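You operate a simulated robot arm through the tools that you are given. There is no shell and no other tool.

The job below is to be done with a simulated robot arm. You get a single attempt, and the scene is never put back.

TASK
Seal the cell and wait until the drift shows 10 or less.
Fine: seat the white cell stopper in the side neck and turn it until its ring shows; screw the blue port cap home.

It is judged by the outcome, as a careful person would: the job done as asked, and still so three seconds after it is handed in. It fails if anything else is knocked over, pushed out of place, dropped, spilled or broken. Lids that push on must go on centred and level and be pressed home; caps that screw on are set level and turned clockwise until they are tight.

THE ROBOT
A 7-joint arm with a two-finger parallel gripper, fixed in place. Base frame: the origin is at the foot of the arm, x ahead of it, y to its left, z up; the work surface is at about z = 900. Readings come in mm, degrees, newtons and seconds.
Its first joint turns from -166.0 to 166.0 degrees. Payload 1.57 kg.
Tool frame: the origin (TCP) lies between the finger pads and is the grasp point; the fingertips stand 30 mm ahead of it; z points along the fingers, y is the line along which they close. Largest opening 80 mm; finger width 17, thickness 12; the body of the gripper, 40 by 82 mm, starts 80 mm behind the TCP.
Orientation is told as [roll, pitch, yaw] about the base's x, y, z axes, in that order, counted from this pose: with the fingers straight down and closing along the base's y, the tool's x points along the base's -x, its y along +y and its z along -z.

THE INTERFACE
- The arm moves only by the tool send_rows. Its argument "series" is a list of rows, each a list of 7 numbers: the closure, from 0 (fully open) to 1 (shut), then the shift along the base's x, y, z in units of 150 mm (1.0 is 150 mm), then the turn, a rotation vector about the base's x, y, z in units of 60 degrees (1.0 is 60 degrees). In form: [[gripper, tx, ty, tz, wx, wy, wz], ...]. A call has 1 to 20 rows; each row is the pose to reach, as a shift and turn from the pose commanded when the call began. A call with a number of a shift or a turn outside -1 to 1 is refused whole. Each row takes 0.2 s and may step no farther than 50 mm and 8.6 degrees from the row before; otherwise, or with a gripper value out of range, the whole call is refused. A pose out of reach is approached as far as the arm can. The call stops where the force on the tool passes 40 N (or 10 N more than at its start, if that is more) or the arm is blocked; 0.2 s more then pass. Each finger travels about 153 mm/s and halts on what it meets, pressing with about 29 N; the grip force reading is that of the motor and also rises with nothing between the fingers. The clock runs only during rows and for 0.2 s after the last one: add rows that repeat a pose to give the fingers time. It gives the time, the measured TCP pose, the force on the tool (base axes), the opening and the grip force at its end, in the units of the frame above (readings bear some noise), with the torque about the TCP (base axes, N m) and any sound that the robot's microphone picked up.
- Cameras (640 x 400 px; columns grow to the right, rows downward): "scene" is fixed at [50.7, 500.8, 1830]; the picture's right is [-0.38, -0.93, 0.00], its down [-0.65, 0.27, -0.71] and it looks along [0.66, -0.27, -0.70] (base axes); focal length 358 px, centre (320, 200). "wrist" rides on the gripper at [72, -7, -122] in the tool frame; the picture's right is [0.09, 1.00, 0.00], its down [-0.84, 0.08, -0.54] and it looks along [-0.54, 0.05, 0.84] (tool axes); focal length 238 px, centre (320, 200). There is no depth. A picture from a camera that has moved, and an enlarged one, comes with that camera's place and axes in the base frame and with its lens.
- grab_frame(camera): a new picture of that camera. It takes no simulated time.
- enlarge(camera, box): a new picture of the part [left, top, right, bottom] of that camera's present view, enlarged. It takes no simulated time.
- finish_job(): hands the job in; it is judged then, once.

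Places have to be worked out from the pictures, the camera data and where the tool is seen. Open the gripper and draw the arm clear of the work before you hand the job in, unless the task says otherwise.

The tools are called after "Call:" by a JSON object that holds its "name" and its "arguments". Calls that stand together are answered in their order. send_rows: Moves the arm, as the interface text tells. Its arguments: {"type":"object","properties":{"series":{"type":"array","items":{"type":"array","items":{"type":"number"}}}},"required":["series"]} The other tools are called the same way: grab_frame (camera) takes a picture; enlarge (camera, box) takes an enlarged picture of a part of a camera's view; finish_job () hands the job in.

At the start:

```text
t: 0.0
ee_pos: [590.4, 156.5, 1454.8]
tool_rot: [0.1, -0.1, 0.0]
ft_force: [-0.5, -0.8, -0.6]
moment: [-0.01, 0.01, 0.01]
finger_gap: 79.9
finger_force: 0.1
```

scene: 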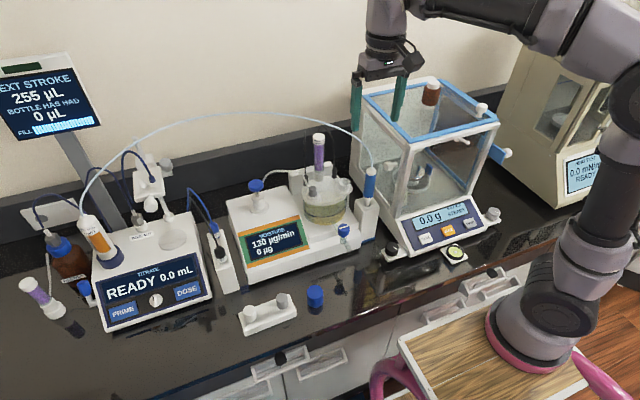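
wrist: 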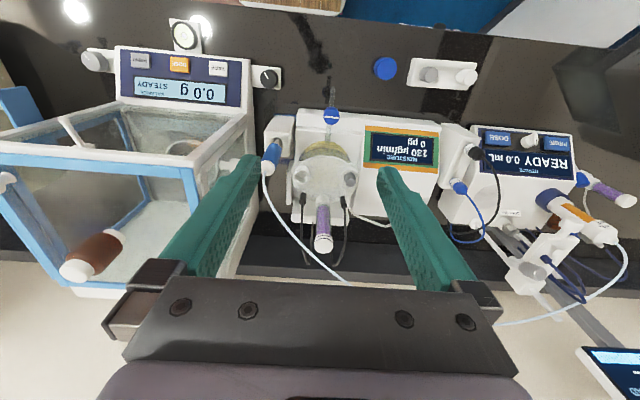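

I'll begin by looking closely at the cell, the loose stoppers and the cap before moving.

Call:
{"name": "enlarge", "arguments": {"camera": "scene", "box": [220, 120, 400, 260]}}

Call:
{"name": "enlarge", "arguments": {"camera": "scene", "box": [220, 260, 360, 350]}}

Call:
{"name": "enlarge", "arguments": {"camera": "wrist", "box": [240, 40, 500, 260]}}

```text
2.86 times, centred on (310, 190) of scene
camera zoom: at [50.7, 500.8, 1830.0], right [-0.38, -0.93, 0.0], down [-0.65, 0.27, -0.71], along [0.66, -0.27, -0.7], focal length 1022 px, centre (349, 229)
```

zoom: 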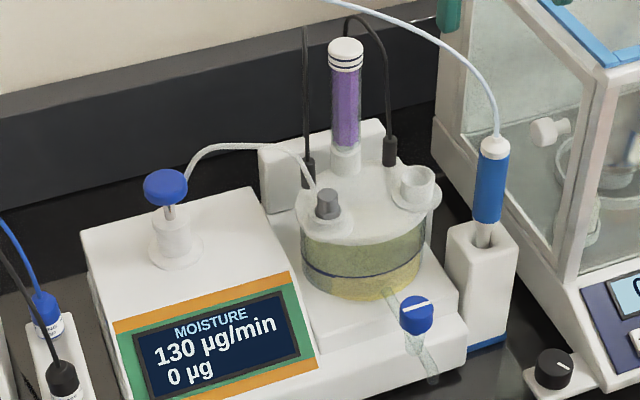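

```text
4.44 times, centred on (290, 305) of scene
camera zoom: at [50.7, 500.8, 1830.0], right [-0.38, -0.93, 0.0], down [-0.65, 0.27, -0.71], along [0.66, -0.27, -0.7], focal length 1590 px, centre (453, -267)
```

zoom: 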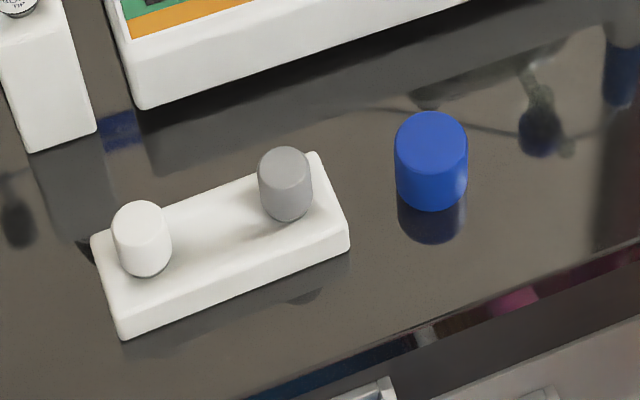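

```text
1.82 times, centred on (370, 150) of wrist
camera zoom: at [518.5, 149.4, 1576.8], right [-0.09, 1.0, 0.0], down [0.84, 0.08, 0.54], along [0.54, 0.05, -0.84], focal length 433 px, centre (229, 291)
```

zoom: 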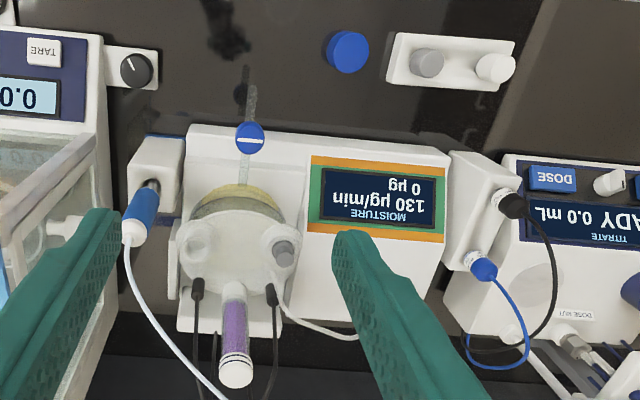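

The drift reads about 130 µg/min. The loose parts look like a white stopper near (556, 504), a grey one near (566, 405) and a blue cap near (553, 311), and the open neck is near (755, 130, 1115). I'll move in to look at the cell through the wrist camera while staying well clear above it.

Call:
{"name": "send_rows", "arguments": {"series": [[0, 0.0, 0.0, -0.3, 0, 0, 0], [0, 0.05, -0.05, -0.6, 0, 0, 0], [0, 0.1, -0.1, -0.9, 0, 0, 0], [0, 0.15, -0.1, -1.0, 0, 0, 0]]}}

Call:
{"name": "grab_frame", "arguments": {"camera": "wrist"}}

Call:
{"name": "grab_frame", "arguments": {"camera": "scene"}}

```text
t: 1.0
ee_pos: [612.8, 141.0, 1307.0]
tool_rot: [0.0, 0.0, -0.1]
ft_force: [1.1, -0.2, 0.5]
moment: [0.01, -0.01, -0.04]
finger_gap: 80.3
finger_force: 0.0
```

```text
taken
camera wrist: at [539.9, 134.4, 1427.4], right [-0.09, 1.0, 0.0], down [0.84, 0.08, 0.54], along [0.54, 0.05, -0.84], focal length 238 px, centre (320, 200)
```

wrist: 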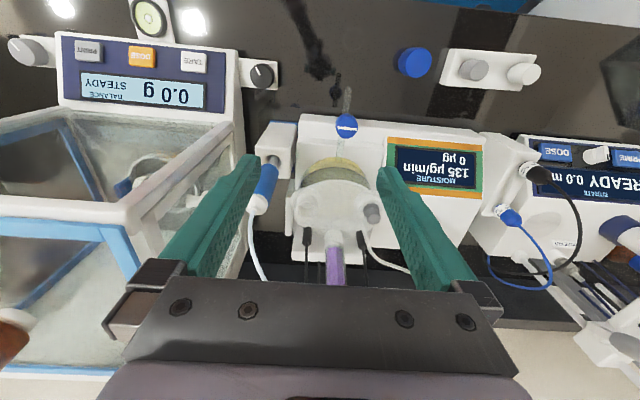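

```text
taken
```

scene: 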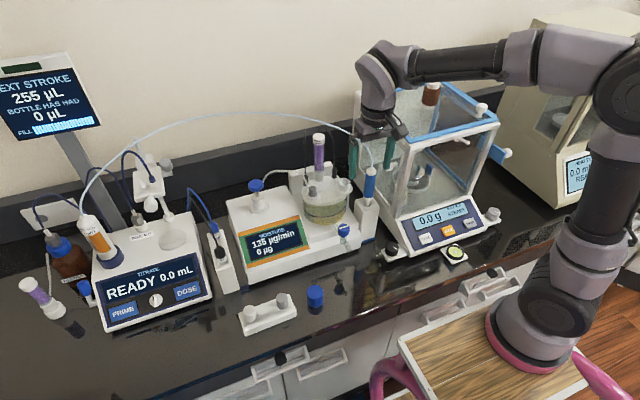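

The drift now reads 135. I'll enlarge the cell region in the wrist view.

Call:
{"name": "enlarge", "arguments": {"camera": "wrist", "box": [230, 90, 430, 290]}}

Call:
{"name": "enlarge", "arguments": {"camera": "scene", "box": [290, 130, 390, 250]}}

Call:
{"name": "enlarge", "arguments": {"camera": "scene", "box": [225, 165, 325, 265]}}

```text
2.00 times, centred on (330, 190) of wrist
camera zoom: at [539.9, 134.4, 1427.4], right [-0.09, 1.0, 0.0], down [0.84, 0.08, 0.54], along [0.54, 0.05, -0.84], focal length 477 px, centre (300, 220)
```

zoom: 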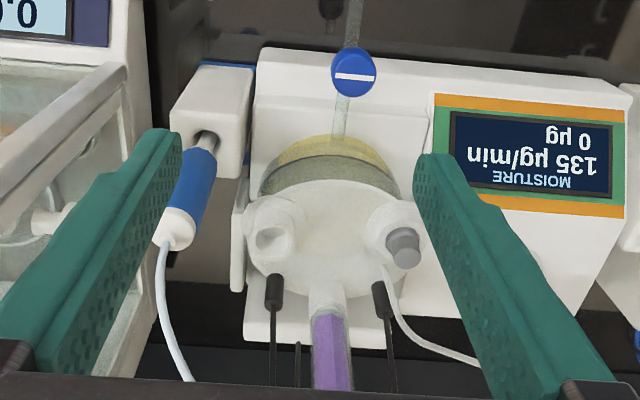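

```text
3.33 times, centred on (340, 190) of scene
camera zoom: at [50.7, 500.8, 1830.0], right [-0.38, -0.93, 0.0], down [-0.65, 0.27, -0.71], along [0.66, -0.27, -0.7], focal length 1192 px, centre (253, 233)
```

zoom: 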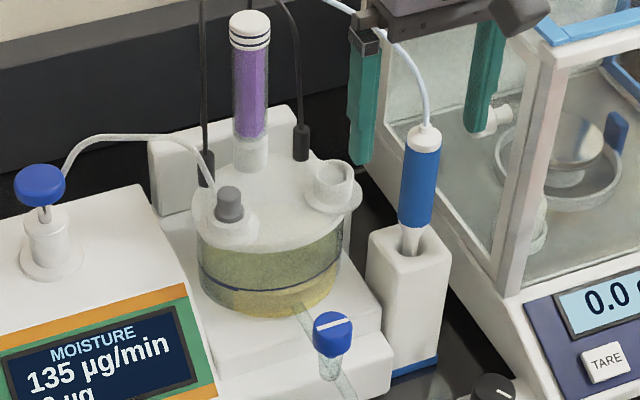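

```text
4.00 times, centred on (275, 215) of scene
camera zoom: at [50.7, 500.8, 1830.0], right [-0.38, -0.93, 0.0], down [-0.65, 0.27, -0.71], along [0.66, -0.27, -0.7], focal length 1431 px, centre (500, 140)
```

zoom: 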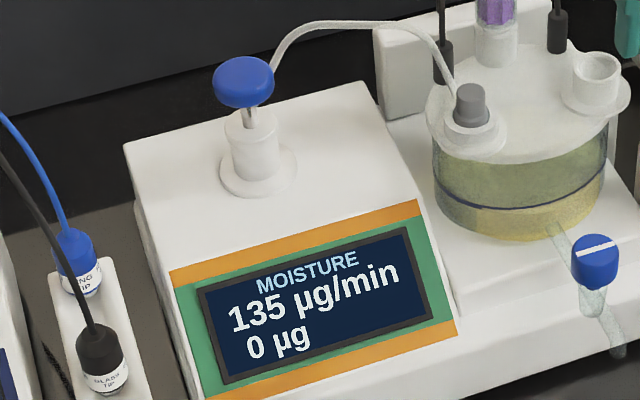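

The right neck looks open and the left port holds a grey plug. I'll zoom harder on the necks, the plunger and the loose parts to work out which port takes the blue cap.

Call:
{"name": "enlarge", "arguments": {"camera": "scene", "box": [330, 170, 362, 190]}}

Call:
{"name": "enlarge", "arguments": {"camera": "scene", "box": [296, 178, 328, 198]}}

Call:
{"name": "enlarge", "arguments": {"camera": "wrist", "box": [290, 165, 402, 235]}}

Call:
{"name": "enlarge", "arguments": {"camera": "scene", "box": [232, 170, 288, 215]}}

Call:
{"name": "enlarge", "arguments": {"camera": "wrist", "box": [390, 35, 550, 105]}}

Call:
{"name": "enlarge", "arguments": {"camera": "scene", "box": [335, 215, 367, 255]}}

```text
16.00 times, centred on (346, 180) of scene
camera zoom: at [50.7, 500.8, 1830.0], right [-0.38, -0.93, 0.0], down [-0.65, 0.27, -0.71], along [0.66, -0.27, -0.7], focal length 5723 px, centre (-96, 520)
```

zoom: 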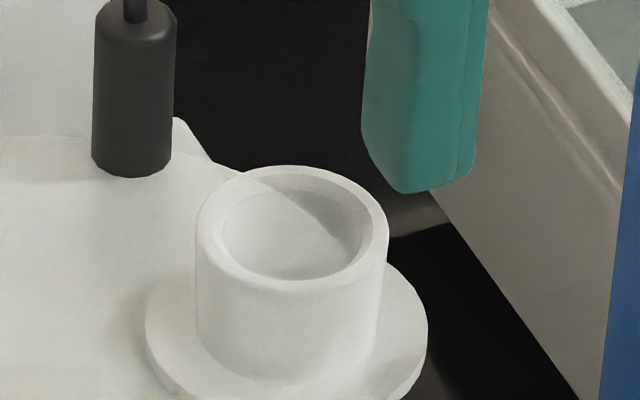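

```text
16.00 times, centred on (312, 188) of scene
camera zoom: at [50.7, 500.8, 1830.0], right [-0.38, -0.93, 0.0], down [-0.65, 0.27, -0.71], along [0.66, -0.27, -0.7], focal length 5723 px, centre (448, 392)
```

zoom: 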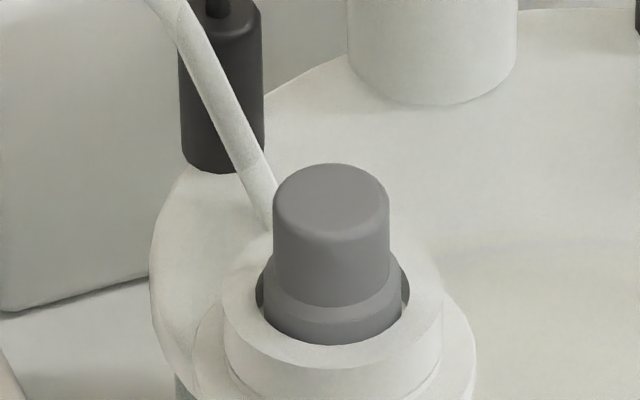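

```text
5.71 times, centred on (346, 200) of wrist
camera zoom: at [539.9, 134.4, 1427.4], right [-0.09, 1.0, 0.0], down [0.84, 0.08, 0.54], along [0.54, 0.05, -0.84], focal length 1362 px, centre (171, 200)
```

zoom: 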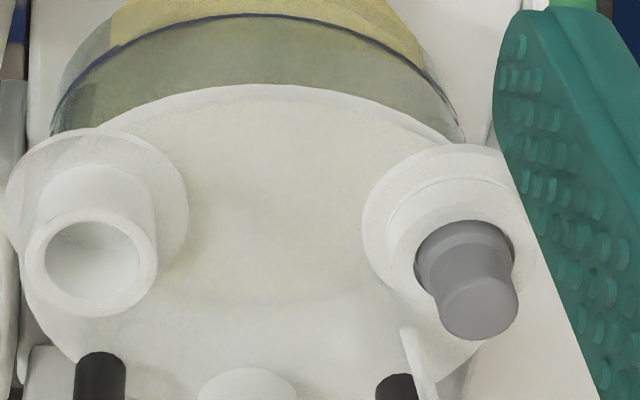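

```text
8.89 times, centred on (260, 192) of scene
camera zoom: at [50.7, 500.8, 1830.0], right [-0.38, -0.93, 0.0], down [-0.65, 0.27, -0.71], along [0.66, -0.27, -0.7], focal length 3179 px, centre (853, 267)
```

zoom: 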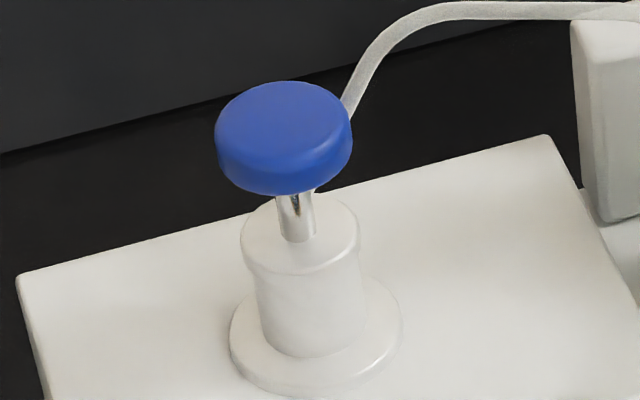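

```text
4.00 times, centred on (470, 70) of wrist
camera zoom: at [539.9, 134.4, 1427.4], right [-0.09, 1.0, 0.0], down [0.84, 0.08, 0.54], along [0.54, 0.05, -0.84], focal length 953 px, centre (-280, 720)
```

zoom: 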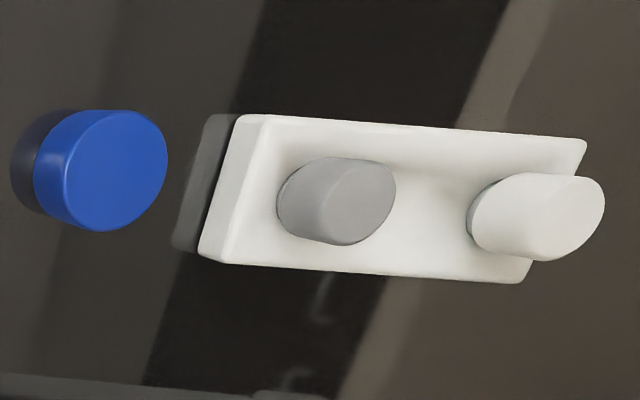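

```text
10.00 times, centred on (351, 235) of scene
camera zoom: at [50.7, 500.8, 1830.0], right [-0.38, -0.93, 0.0], down [-0.65, 0.27, -0.71], along [0.66, -0.27, -0.7], focal length 3577 px, centre (10, -150)
```

zoom: 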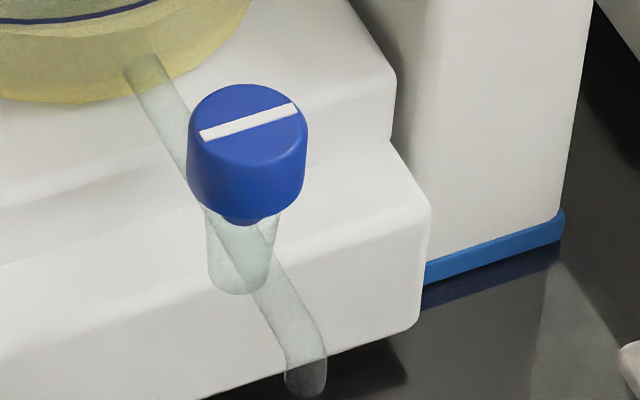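

The grey insert sits in a white collar on the lid's left side, and the neck on the right is open. I'll zoom further on the port, the neck and the loose parts to measure diameters and tilts.

Call:
{"name": "enlarge", "arguments": {"camera": "wrist", "box": [350, 184, 390, 229]}}

Call:
{"name": "enlarge", "arguments": {"camera": "wrist", "box": [288, 184, 328, 229]}}

Call:
{"name": "enlarge", "arguments": {"camera": "scene", "box": [304, 192, 328, 207]}}

Call:
{"name": "enlarge", "arguments": {"camera": "scene", "box": [300, 280, 332, 315]}}

Call:
{"name": "enlarge", "arguments": {"camera": "scene", "box": [235, 290, 305, 335]}}

```text
8.89 times, centred on (370, 206) of wrist
camera zoom: at [539.9, 134.4, 1427.4], right [-0.09, 1.0, 0.0], down [0.84, 0.08, 0.54], along [0.54, 0.05, -0.84], focal length 2119 px, centre (-124, 142)
```

zoom: 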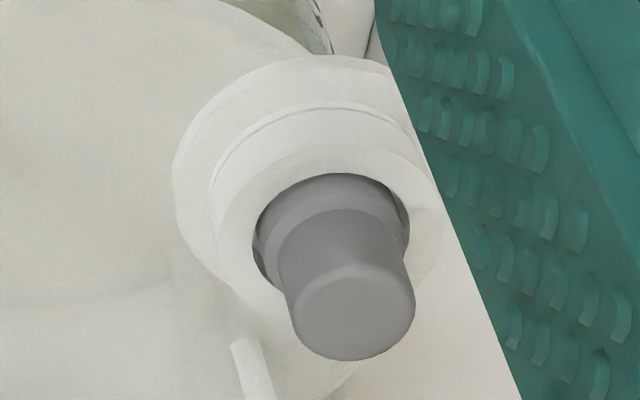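

```text
8.89 times, centred on (308, 206) of wrist
camera zoom: at [539.9, 134.4, 1427.4], right [-0.09, 1.0, 0.0], down [0.84, 0.08, 0.54], along [0.54, 0.05, -0.84], focal length 2119 px, centre (427, 142)
```

zoom: 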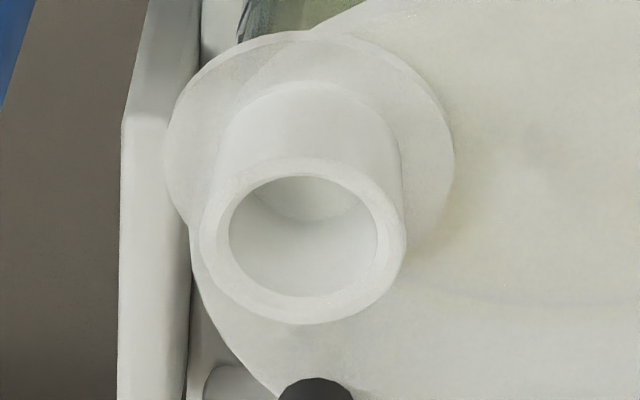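

```text
16.00 times, centred on (316, 200) of scene
camera zoom: at [50.7, 500.8, 1830.0], right [-0.38, -0.93, 0.0], down [-0.65, 0.27, -0.71], along [0.66, -0.27, -0.7], focal length 5723 px, centre (384, 208)
```

zoom: 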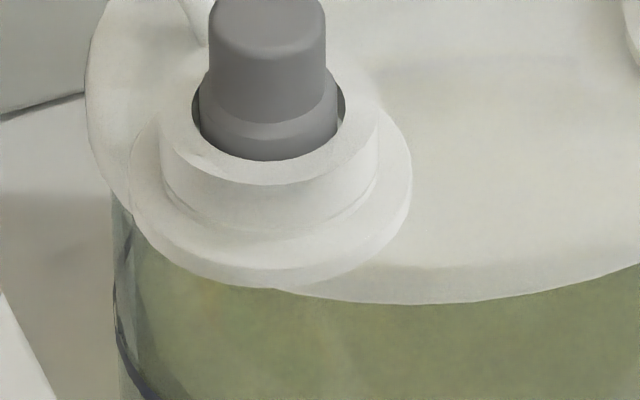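

```text
11.43 times, centred on (316, 298) of scene
camera zoom: at [50.7, 500.8, 1830.0], right [-0.38, -0.93, 0.0], down [-0.65, 0.27, -0.71], along [0.66, -0.27, -0.7], focal length 4088 px, centre (366, -914)
```

zoom: 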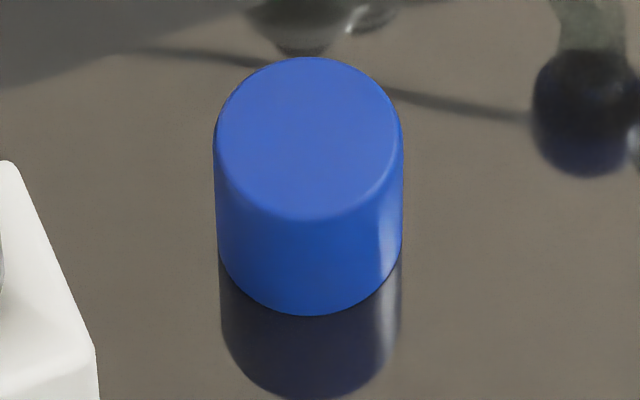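

```text
8.89 times, centred on (270, 312) of scene
camera zoom: at [50.7, 500.8, 1830.0], right [-0.38, -0.93, 0.0], down [-0.65, 0.27, -0.71], along [0.66, -0.27, -0.7], focal length 3179 px, centre (764, -800)
```

zoom: 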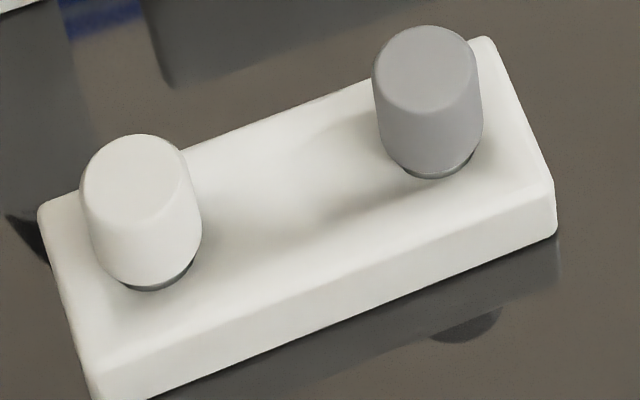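

Triangulating from both views, the neck is vertical with its top centre near (760, 132, 1119), about 36 mm outside and 26 mm inside. The port is vertical at about (752, 236), with its collar top at 1115 and the grey insert top at 1137. Next I'll go and look closely at the loose white stopper and blue cap.

Call:
{"name": "send_rows", "arguments": {"series": [[0, -0.1, 0.3, 0, 0, 0, 0], [0, -0.2, 0.6, 0, 0, 0, 0], [0, -0.3, 0.9, 0, 0, 0, 0], [0, -0.4, 1.0, -0.2, 0, 0, 0]]}}

Call:
{"name": "send_rows", "arguments": {"series": [[0, -0.05, 0.3, -0.1, 0, 0, 0], [0, -0.1, 0.55, -0.3, 0, 0, 0], [0, -0.1, 0.8, -0.5, 0, 0, 0]]}}

Call:
{"name": "grab_frame", "arguments": {"camera": "wrist"}}

```text
t: 2.0
ee_pos: [554.3, 289.6, 1274.7]
tool_rot: [-0.1, -0.1, -0.1]
ft_force: [0.4, -0.3, 0.0]
moment: [0.04, 0.03, 0.02]
finger_gap: 80.0
finger_force: 0.1
```

```text
t: 2.8
ee_pos: [539.1, 411.7, 1202.5]
tool_rot: [0.1, -0.2, 0.0]
ft_force: [-0.1, -0.6, 0.8]
moment: [0.05, 0.02, -0.01]
finger_gap: 80.0
finger_force: 0.0
```

```text
taken
camera wrist: at [467.6, 403.8, 1323.3], right [-0.09, 1.0, 0.0], down [0.84, 0.08, 0.54], along [0.54, 0.05, -0.84], focal length 238 px, centre (320, 200)
```

wrist: 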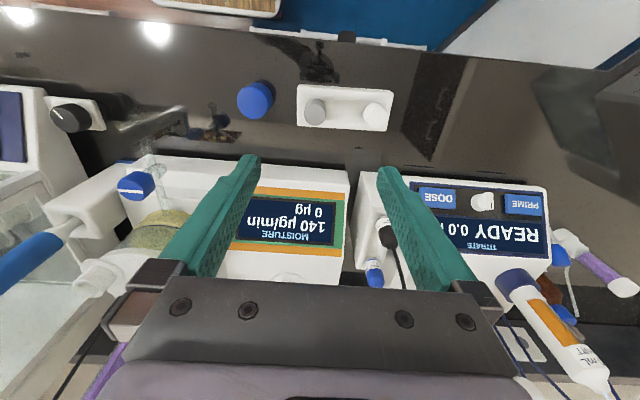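

The stopper rack and the blue cap are in view. I'll enlarge each to measure position, height and diameter.

Call:
{"name": "enlarge", "arguments": {"camera": "wrist", "box": [345, 85, 409, 145]}}

Call:
{"name": "enlarge", "arguments": {"camera": "wrist", "box": [290, 80, 350, 135]}}

Call:
{"name": "enlarge", "arguments": {"camera": "wrist", "box": [225, 70, 289, 130]}}

Call:
{"name": "enlarge", "arguments": {"camera": "scene", "box": [238, 300, 262, 330]}}

Call:
{"name": "enlarge", "arguments": {"camera": "scene", "box": [300, 283, 332, 313]}}

```text
6.67 times, centred on (377, 115) of wrist
camera zoom: at [467.6, 403.8, 1323.3], right [-0.09, 1.0, 0.0], down [0.84, 0.08, 0.54], along [0.54, 0.05, -0.84], focal length 1589 px, centre (-60, 767)
```

zoom: 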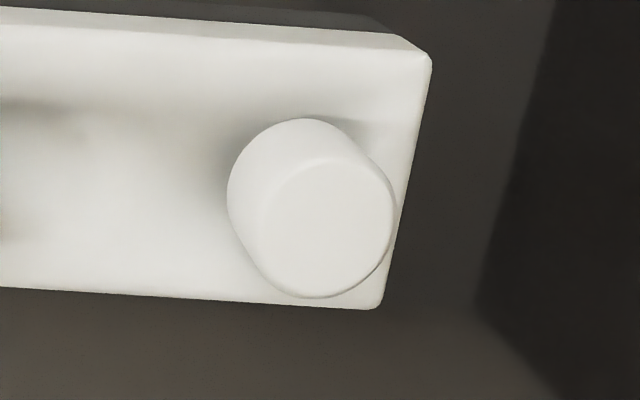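

```text
7.27 times, centred on (320, 108) of wrist
camera zoom: at [467.6, 403.8, 1323.3], right [-0.09, 1.0, 0.0], down [0.84, 0.08, 0.54], along [0.54, 0.05, -0.84], focal length 1734 px, centre (320, 873)
```

zoom: 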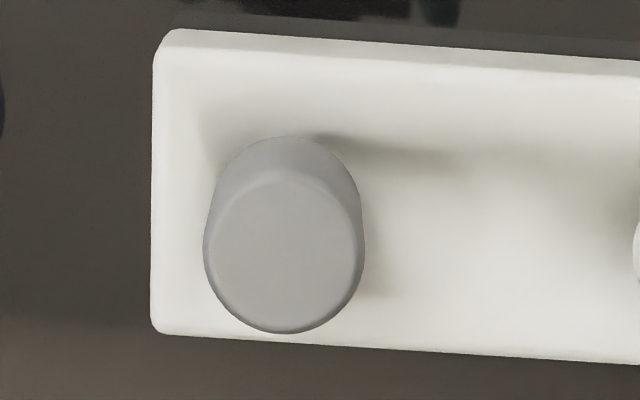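

```text
6.67 times, centred on (257, 100) of wrist
camera zoom: at [467.6, 403.8, 1323.3], right [-0.09, 1.0, 0.0], down [0.84, 0.08, 0.54], along [0.54, 0.05, -0.84], focal length 1589 px, centre (740, 867)
```

zoom: 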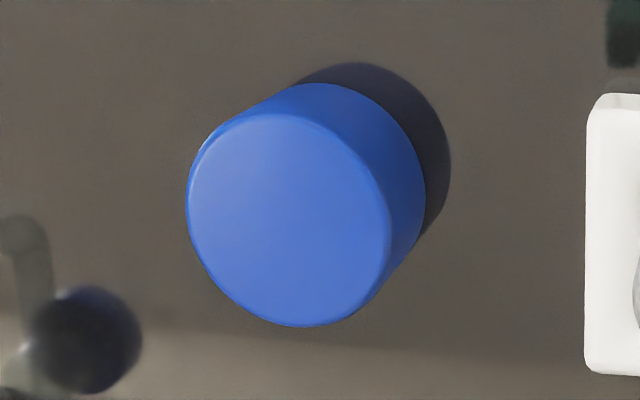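

```text
13.33 times, centred on (250, 315) of scene
camera zoom: at [50.7, 500.8, 1830.0], right [-0.38, -0.93, 0.0], down [-0.65, 0.27, -0.71], along [0.66, -0.27, -0.7], focal length 4769 px, centre (1253, -1333)
```

zoom: 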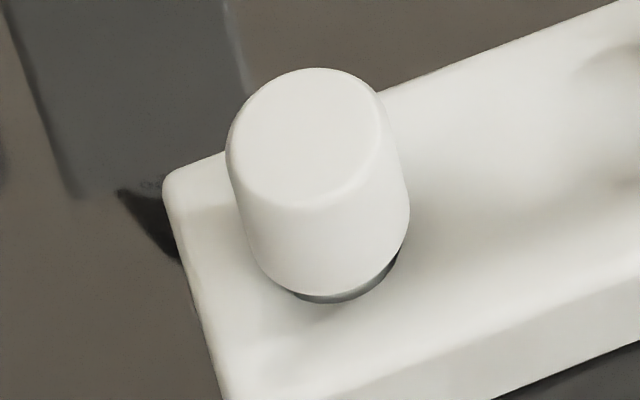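

```text
13.33 times, centred on (316, 298) of scene
camera zoom: at [50.7, 500.8, 1830.0], right [-0.38, -0.93, 0.0], down [-0.65, 0.27, -0.71], along [0.66, -0.27, -0.7], focal length 4769 px, centre (373, -1107)
```

zoom: 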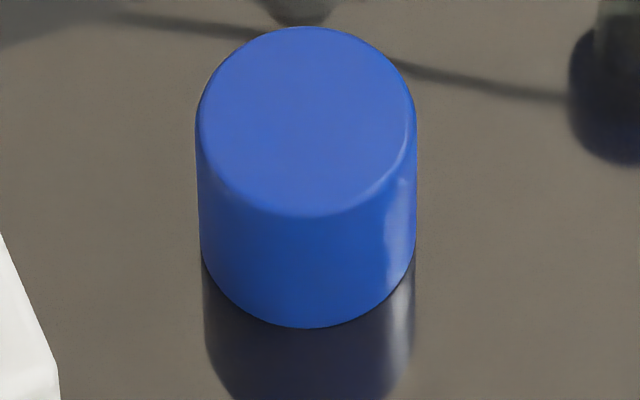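

The white stopper is about 32 mm across with its top near (551, 497, 962), and the grey one is at (552, 404). The blue cap is about 46 mm across near (546, 313). The dosing tube seems to pass right over the neck at about z = 1280, so I need its exact path and will look at it from the scene camera first.

Call:
{"name": "enlarge", "arguments": {"camera": "scene", "box": [240, 95, 400, 195]}}

Call:
{"name": "send_rows", "arguments": {"series": [[0, 0.0, -0.3, 0.2, 0, -0.1, 0], [0, 0.0, -0.6, 0.4, 0, -0.2, 0], [0, 0.0, -0.9, 0.6, 0, -0.3, 0], [0, 0.05, -1.0, 0.7, 0, -0.4, 0], [0, 0.1, -1.0, 0.8, 0, -0.5, 0]]}}

Call:
{"name": "send_rows", "arguments": {"series": [[0, 0.0, -0.3, 0.0, 0, 0, 0], [0, 0.1, -0.5, 0.0, 0, 0, 0]]}}

Call:
{"name": "grab_frame", "arguments": {"camera": "wrist"}}

```text
4.00 times, centred on (320, 145) of scene
camera zoom: at [50.7, 500.8, 1830.0], right [-0.38, -0.93, 0.0], down [-0.65, 0.27, -0.71], along [0.66, -0.27, -0.7], focal length 1431 px, centre (320, 420)
```

zoom: 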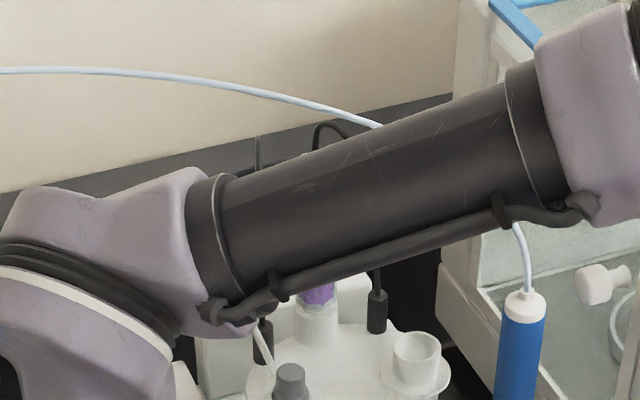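

```text
refused: row 1 steps farther than a row can; nothing moved
```

```text
t: 3.4
ee_pos: [556.1, 338.1, 1202.0]
tool_rot: [0.0, 0.0, 0.1]
ft_force: [-0.2, 0.0, 0.2]
moment: [-0.01, -0.01, 0.0]
finger_gap: 80.0
finger_force: 0.1
```

```text
taken
camera wrist: at [484.1, 330.9, 1322.8], right [-0.09, 1.0, 0.0], down [0.84, 0.08, 0.54], along [0.54, 0.05, -0.84], focal length 238 px, centre (320, 200)
```

wrist: 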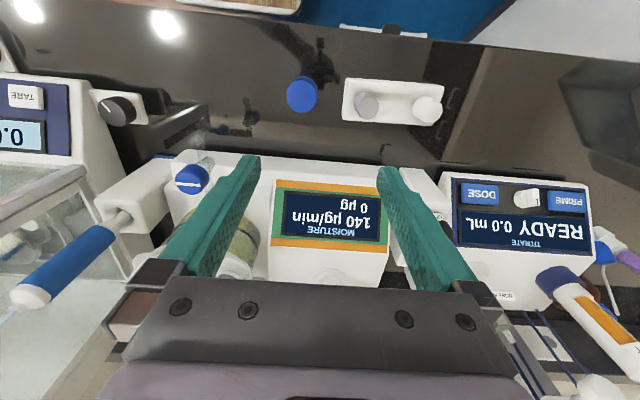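

That first move was refused because its step was too long, so only the second ran. I'll repeat it with smaller steps and tilt the tool so the wrist camera looks forward at the tube.

Call:
{"name": "send_rows", "arguments": {"series": [[0, 0.0, -0.2, 0.2, 0, -0.1, 0], [0, 0.0, -0.4, 0.4, 0, -0.2, 0], [0, 0.0, -0.6, 0.6, 0, -0.3, 0], [0, 0.1, -0.8, 0.7, 0, -0.4, 0], [0, 0.2, -1.0, 0.8, 0, -0.5, 0]]}}

Call:
{"name": "grab_frame", "arguments": {"camera": "wrist"}}

Call:
{"name": "grab_frame", "arguments": {"camera": "scene"}}

```text
t: 4.6
ee_pos: [584.2, 187.1, 1323.0]
tool_rot: [0.0, -30.1, 0.0]
ft_force: [0.6, -0.1, -0.9]
moment: [-0.04, 0.0, -0.01]
finger_gap: 79.9
finger_force: 0.0
```

```text
taken
camera wrist: at [460.7, 179.5, 1391.2], right [-0.08, 1.0, -0.05], down [0.45, 0.08, 0.89], along [0.89, 0.05, -0.46], focal length 238 px, centre (320, 200)
```

wrist: 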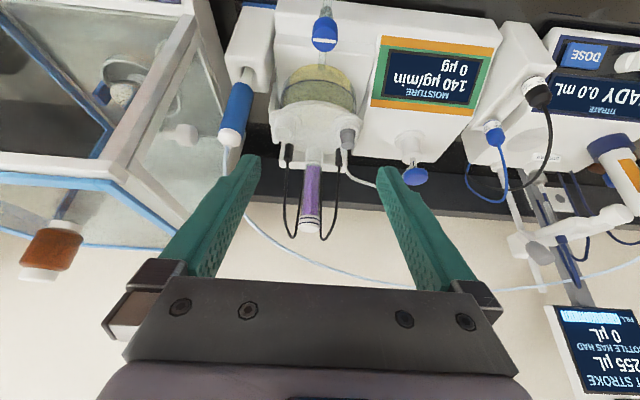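

```text
taken
```

scene: 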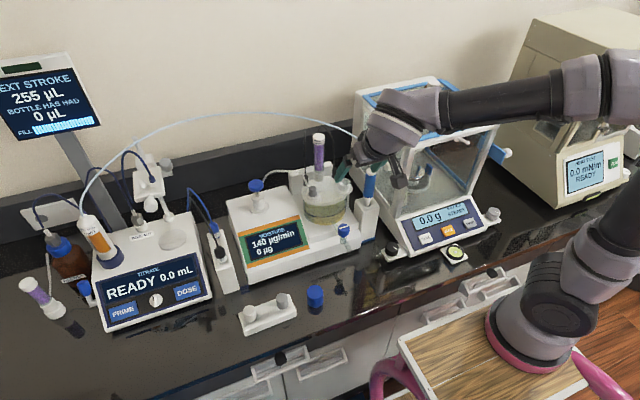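

The tilt works, and the tube is visible arching behind the cell. I'll enlarge both views to triangulate its path near the neck.

Call:
{"name": "enlarge", "arguments": {"camera": "wrist", "box": [200, 120, 340, 290]}}

Call:
{"name": "enlarge", "arguments": {"camera": "scene", "box": [300, 105, 380, 205]}}

```text
2.35 times, centred on (270, 205) of wrist
camera zoom: at [460.7, 179.5, 1391.2], right [-0.08, 1.0, -0.05], down [0.45, 0.08, 0.89], along [0.89, 0.05, -0.46], focal length 561 px, centre (438, 188)
```

zoom: 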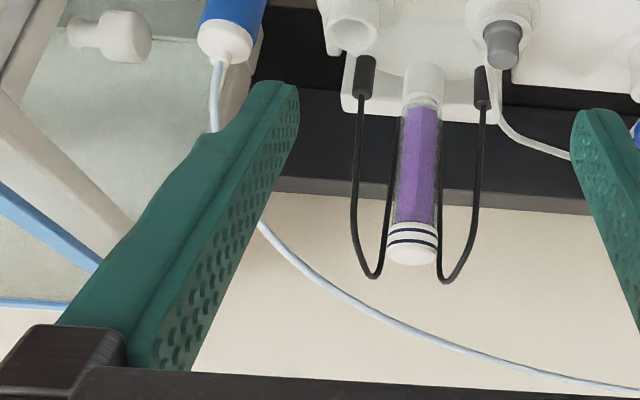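

```text
4.00 times, centred on (340, 155) of scene
camera zoom: at [50.7, 500.8, 1830.0], right [-0.38, -0.93, 0.0], down [-0.65, 0.27, -0.71], along [0.66, -0.27, -0.7], focal length 1431 px, centre (240, 380)
```

zoom: 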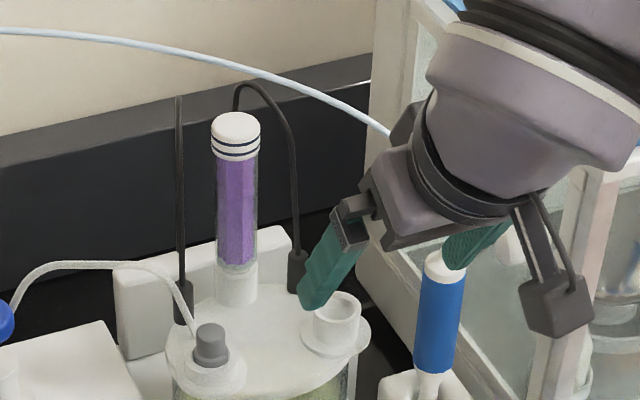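

From both views, the tube passes near (702, 133, 1311), (741, 156, 1317) and (776, 183, 1319). A vertical hand over the neck would hit it, so I'll grasp the stopper with the tool tilted about 45° back toward the base, which keeps the hand under the tube. Now I'll move over the stopper rack with that tilt.

Call:
{"name": "send_rows", "arguments": {"series": [[0, -0.03, 0.28, -0.1, 0, -0.07, 0], [0, -0.06, 0.56, -0.2, 0, -0.14, 0], [0, -0.09, 0.84, -0.3, 0, -0.2, 0], [0, -0.1, 1.0, -0.5, 0, -0.25, 0]]}}

Call:
{"name": "send_rows", "arguments": {"series": [[0, -0.045, 0.25, -0.125, 0, 0, 0], [0, -0.09, 0.5, -0.25, 0, 0, 0], [0, -0.135, 0.75, -0.375, 0, 0, 0], [0, -0.18, 1.0, -0.5, 0, 0, 0]]}}

Call:
{"name": "grab_frame", "arguments": {"camera": "wrist"}}

Call:
{"name": "grab_frame", "arguments": {"camera": "scene"}}

```text
t: 5.6
ee_pos: [566.8, 336.5, 1245.6]
tool_rot: [0.1, -45.1, -0.1]
ft_force: [0.5, -0.4, 0.1]
moment: [0.03, 0.04, 0.06]
finger_gap: 79.9
finger_force: 0.0
```

```text
t: 6.6
ee_pos: [541.0, 487.6, 1168.6]
tool_rot: [0.1, -44.9, -0.2]
ft_force: [-0.5, 0.2, 1.0]
moment: [0.04, 0.03, 0.04]
finger_gap: 80.1
finger_force: 0.0
```

```text
taken
camera wrist: at [402.3, 481.2, 1203.8], right [-0.06, 1.0, -0.06], down [0.21, 0.08, 0.98], along [0.98, 0.05, -0.21], focal length 238 px, centre (320, 200)
```

wrist: 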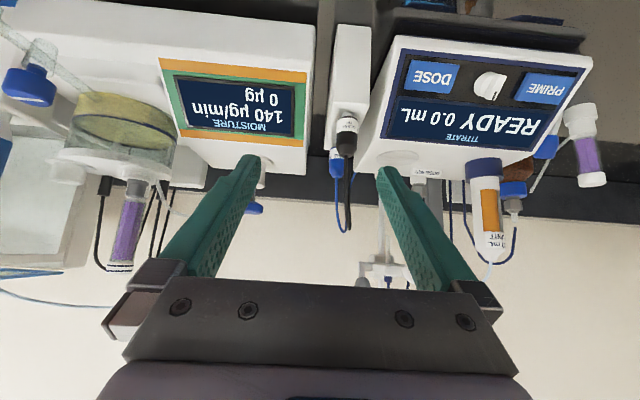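

```text
taken
```

scene: 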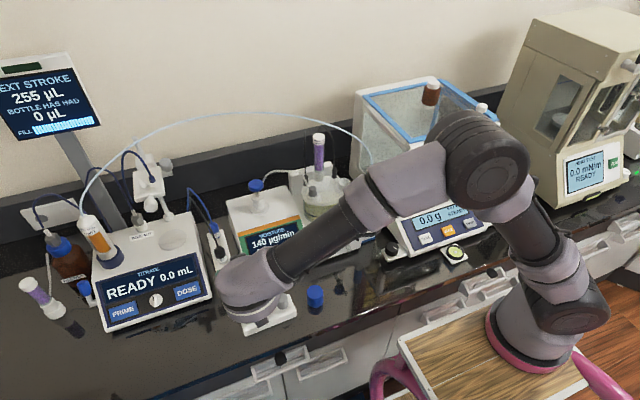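

The tilt of 45° holds, and the arm hides the rack from the scene camera. I'll descend to just above the stopper and check alignment with the wrist camera.

Call:
{"name": "send_rows", "arguments": {"series": [[0, 0, 0.07, -0.28, 0, 0, 0], [0, 0, 0.073, -0.56, 0, 0, 0], [0, 0, 0.073, -0.8, 0, 0, 0]]}}

Call:
{"name": "grab_frame", "arguments": {"camera": "wrist"}}

Call:
{"name": "grab_frame", "arguments": {"camera": "scene"}}

```text
t: 7.4
ee_pos: [541.7, 498.3, 1049.7]
tool_rot: [0.1, -45.0, -0.2]
ft_force: [-1.1, 0.3, 0.3]
moment: [0.02, -0.01, 0.0]
finger_gap: 79.7
finger_force: 0.0
```

```text
taken
camera wrist: at [403.8, 491.7, 1085.2], right [-0.07, 1.0, -0.06], down [0.21, 0.08, 0.98], along [0.98, 0.05, -0.21], focal length 238 px, centre (320, 200)
```

wrist: 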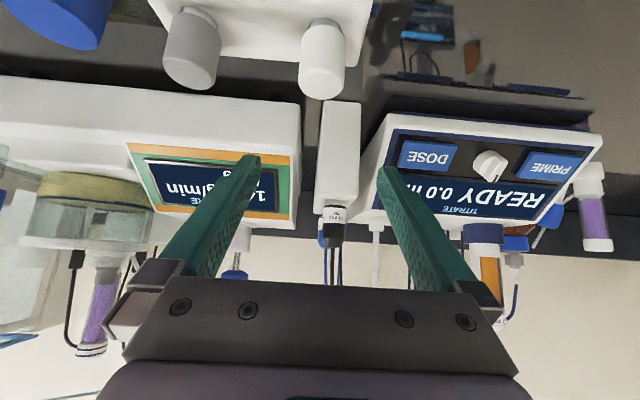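

```text
taken
```

scene: 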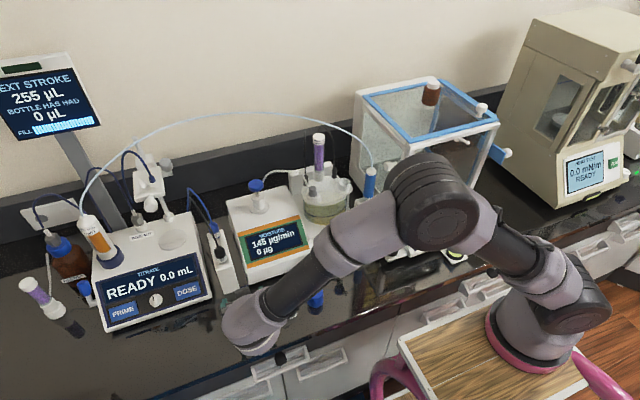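

The stopper is centred between the fingers in the wrist view. I'll enlarge it to get the height of the head and of the rack top.

Call:
{"name": "enlarge", "arguments": {"camera": "wrist", "box": [272, 0, 372, 110]}}

Call:
{"name": "enlarge", "arguments": {"camera": "wrist", "box": [150, 0, 310, 100]}}

```text
3.64 times, centred on (322, 55) of wrist
camera zoom: at [403.8, 491.7, 1085.2], right [-0.07, 1.0, -0.06], down [0.21, 0.08, 0.98], along [0.98, 0.05, -0.21], focal length 867 px, centre (313, 727)
```

zoom: 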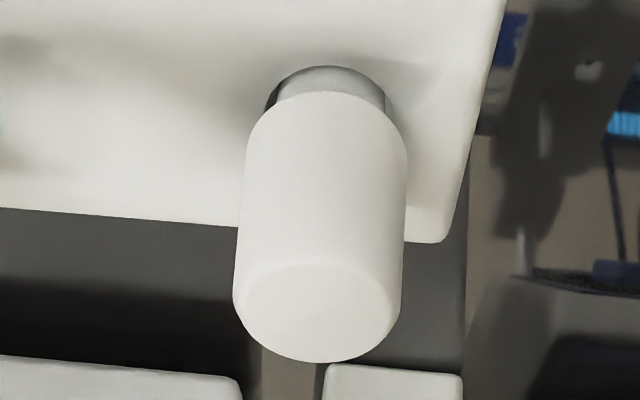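

```text
4.00 times, centred on (230, 50) of wrist
camera zoom: at [403.8, 491.7, 1085.2], right [-0.07, 1.0, -0.06], down [0.21, 0.08, 0.98], along [0.98, 0.05, -0.21], focal length 953 px, centre (680, 800)
```

zoom: 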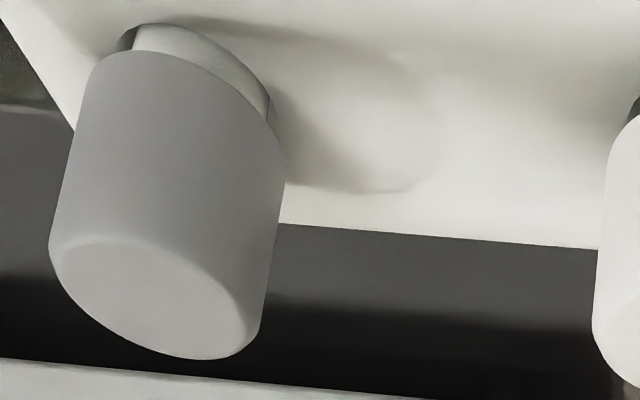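

Combining three rays, the stopper axis is at about (547.5, 495), with the head from z ≈ 940 to 971 and the rack top at about 929. I'll descend so the fingertips straddle the head about 5 mm above the rack, and check before closing.

Call:
{"name": "send_rows", "arguments": {"series": [[0, -0.012, -0.01, -0.25, 0, 0, 0], [0, -0.0227, -0.0163, -0.45, 0, 0, 0], [0, -0.0227, -0.0163, -0.592, 0, 0, 0], [0, -0.0227, -0.0163, -0.592, 0, 0, 0]]}}

Call:
{"name": "grab_frame", "arguments": {"camera": "wrist"}}

Call:
{"name": "enlarge", "arguments": {"camera": "wrist", "box": [220, 120, 420, 245]}}

```text
t: 8.4
ee_pos: [536.6, 493.2, 963.8]
tool_rot: [0.0, -45.0, 0.0]
ft_force: [0.7, -1.1, -0.3]
moment: [0.0, -0.01, 0.04]
finger_gap: 79.9
finger_force: 0.1
```

```text
taken
camera wrist: at [399.3, 487.1, 998.7], right [-0.06, 1.0, -0.06], down [0.21, 0.08, 0.97], along [0.98, 0.05, -0.21], focal length 238 px, centre (320, 200)
```

wrist: 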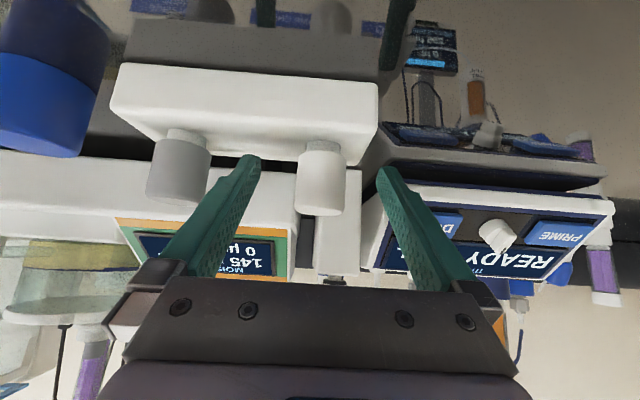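

```text
3.20 times, centred on (320, 182) of wrist
camera zoom: at [399.3, 487.1, 998.7], right [-0.06, 1.0, -0.06], down [0.21, 0.08, 0.97], along [0.98, 0.05, -0.21], focal length 763 px, centre (320, 256)
```

zoom: 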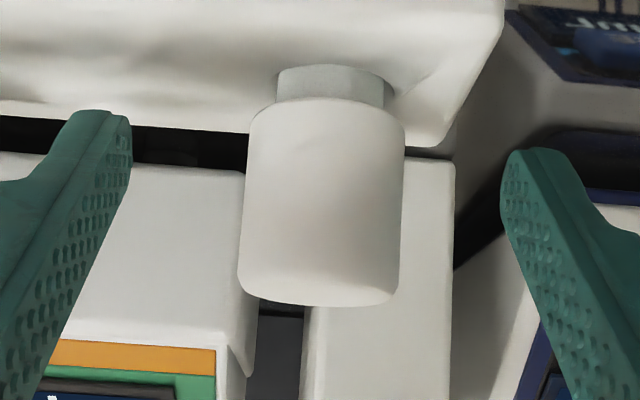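

The head is centred between the fingers at y ≈ 494 and the tips are about 5 mm above the rack. I'll close on it.

Call:
{"name": "send_rows", "arguments": {"series": [[0.4, 0, 0, 0, 0, 0, 0], [0.7, 0, 0, 0, 0, 0, 0], [1, 0, 0, 0, 0, 0, 0], [1, 0, 0, 0, 0, 0, 0]]}}

Call:
{"name": "enlarge", "arguments": {"camera": "wrist", "box": [220, 120, 420, 245]}}

```text
t: 9.4
ee_pos: [537.4, 493.6, 963.6]
tool_rot: [0.0, -45.0, 0.1]
ft_force: [1.0, 0.8, 0.8]
moment: [-0.03, -0.02, 0.0]
finger_gap: 29.9
finger_force: 29.0
```

```text
3.20 times, centred on (320, 182) of wrist
camera zoom: at [399.3, 487.1, 998.9], right [-0.06, 1.0, -0.07], down [0.21, 0.08, 0.97], along [0.98, 0.05, -0.21], focal length 763 px, centre (320, 256)
```

zoom: 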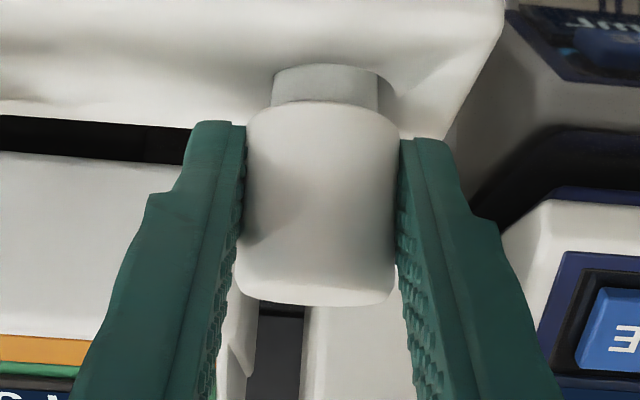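

The grip holds at a 29.9 mm gap and 29 N. I'll lift straight up out of the rack.

Call:
{"name": "send_rows", "arguments": {"series": [[1, 0, 0, 0.07, 0, 0, 0], [1, 0, 0, 0.15, 0, 0, 0], [1, 0, 0, 0.25, 0, 0, 0], [1, 0, 0, 0.4, 0, 0, 0], [1, 0, 0, 0.6, 0, 0, 0], [1, 0, 0, 0.8, 0, 0, 0]]}}

Call:
{"name": "grab_frame", "arguments": {"camera": "wrist"}}

Call:
{"name": "grab_frame", "arguments": {"camera": "scene"}}

```text
t: 10.8
ee_pos: [538.9, 495.7, 1080.4]
tool_rot: [-0.1, -45.0, 0.1]
ft_force: [0.0, 0.1, -0.2]
moment: [0.0, 0.02, -0.02]
finger_gap: 30.0
finger_force: 29.3
```

```text
taken
camera wrist: at [401.5, 489.7, 1115.8], right [-0.07, 1.0, -0.07], down [0.21, 0.08, 0.97], along [0.98, 0.05, -0.21], focal length 238 px, centre (320, 200)
```

wrist: 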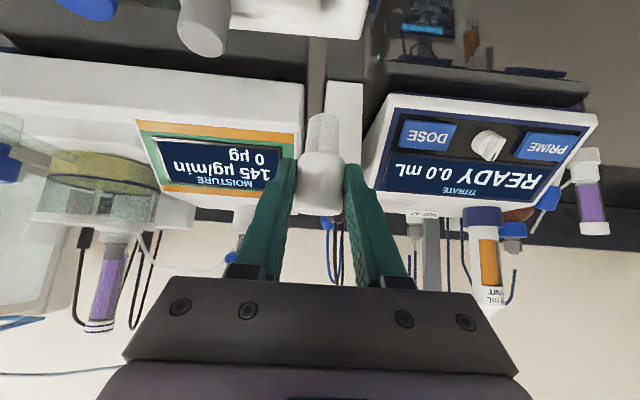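

```text
taken
```

scene: 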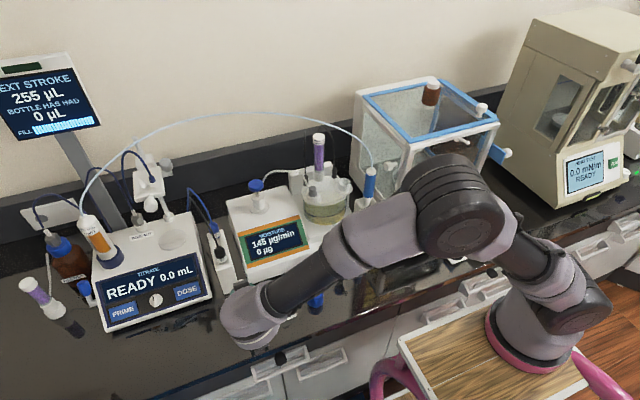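

I have the stopper. I'll zoom on it to see the stem's length and shape.

Call:
{"name": "enlarge", "arguments": {"camera": "wrist", "box": [270, 100, 370, 225]}}

```text
3.20 times, centred on (320, 162) of wrist
camera zoom: at [401.5, 489.7, 1115.8], right [-0.07, 1.0, -0.07], down [0.21, 0.08, 0.97], along [0.98, 0.05, -0.21], focal length 763 px, centre (320, 320)
```

zoom: 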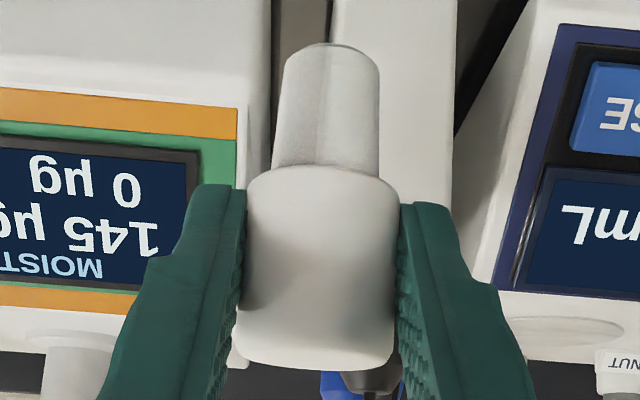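

The stem is about 28 mm long and tapers from roughly 21 to 19 mm, so the stopper bottom is about 51 mm below the TCP. I'll carry it at z ≈ 1200 to a spot in front of the neck, staying on the near side under the tube.

Call:
{"name": "send_rows", "arguments": {"series": [[1, 0.037, -0.24, 0.15, 0, 0, 0], [1, 0.075, -0.48, 0.3, 0, 0, 0], [1, 0.11, -0.72, 0.45, 0, 0, 0], [1, 0.15, -0.96, 0.6, 0, 0, 0]]}}

Call:
{"name": "send_rows", "arguments": {"series": [[1, 0.067, -0.25, 0.05, 0, 0, 0], [1, 0.133, -0.5, 0.1, 0, 0, 0], [1, 0.2, -0.75, 0.15, 0, 0, 0], [1, 0.267, -1.0, 0.2, 0, 0, 0]]}}

Call:
{"name": "send_rows", "arguments": {"series": [[1, 0.1, -0.15, 0.0, 0, 0, 0], [1, 0.2, -0.3, 0.0, 0, 0, 0], [1, 0.3, -0.447, 0.0, 0, 0, 0], [1, 0.3, -0.447, 0.0, 0, 0, 0]]}}

Call:
{"name": "grab_frame", "arguments": {"camera": "wrist"}}

Call:
{"name": "grab_frame", "arguments": {"camera": "scene"}}

```text
t: 11.8
ee_pos: [560.9, 353.8, 1173.7]
tool_rot: [-0.2, -45.0, 0.1]
ft_force: [0.1, 0.8, -0.2]
moment: [-0.04, -0.04, -0.02]
finger_gap: 30.1
finger_force: 29.1
```

```text
t: 12.8
ee_pos: [600.8, 196.8, 1201.1]
tool_rot: [0.1, -45.0, 0.0]
ft_force: [0.1, -0.1, -0.6]
moment: [-0.04, -0.03, -0.06]
finger_gap: 30.2
finger_force: 28.5
```

```text
t: 13.8
ee_pos: [645.8, 132.6, 1202.2]
tool_rot: [0.0, -45.0, -0.1]
ft_force: [-0.7, -1.4, -1.1]
moment: [0.01, 0.02, 0.02]
finger_gap: 30.4
finger_force: 29.3
```

```text
taken
camera wrist: at [507.9, 125.9, 1237.6], right [-0.07, 1.0, -0.06], down [0.21, 0.08, 0.97], along [0.98, 0.05, -0.21], focal length 238 px, centre (320, 200)
```

wrist: 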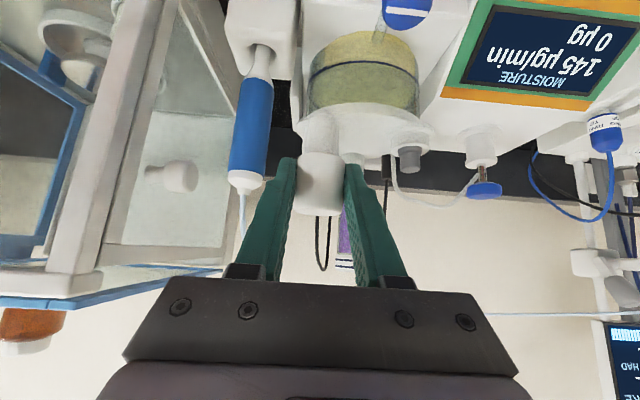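

```text
taken
```

scene: 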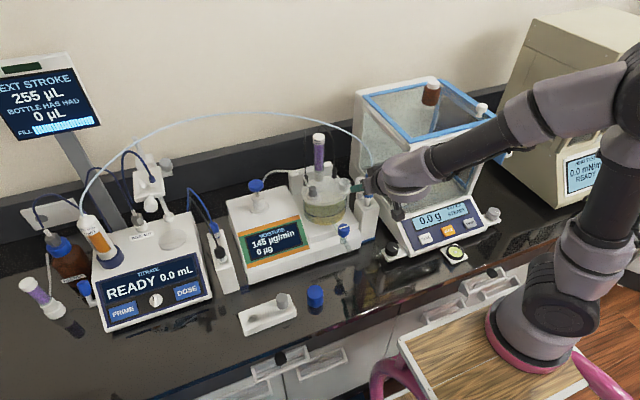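

I'm in front of the neck and the scene camera can still see that area. I'll zoom in there.

Call:
{"name": "enlarge", "arguments": {"camera": "scene", "box": [310, 120, 430, 220]}}

Call:
{"name": "enlarge", "arguments": {"camera": "wrist", "box": [220, 80, 420, 205]}}

```text
4.00 times, centred on (370, 170) of scene
camera zoom: at [50.7, 500.8, 1830.0], right [-0.38, -0.93, 0.0], down [-0.65, 0.27, -0.71], along [0.66, -0.27, -0.7], focal length 1431 px, centre (120, 320)
```

zoom: 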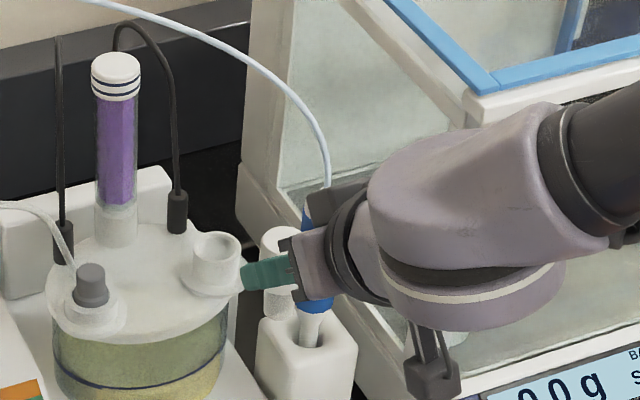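

```text
3.20 times, centred on (320, 142) of wrist
camera zoom: at [507.9, 125.9, 1237.6], right [-0.07, 1.0, -0.06], down [0.21, 0.08, 0.97], along [0.98, 0.05, -0.21], focal length 763 px, centre (320, 384)
```

zoom: 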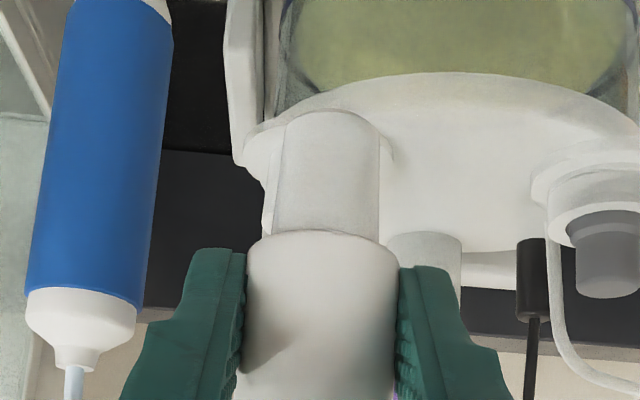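

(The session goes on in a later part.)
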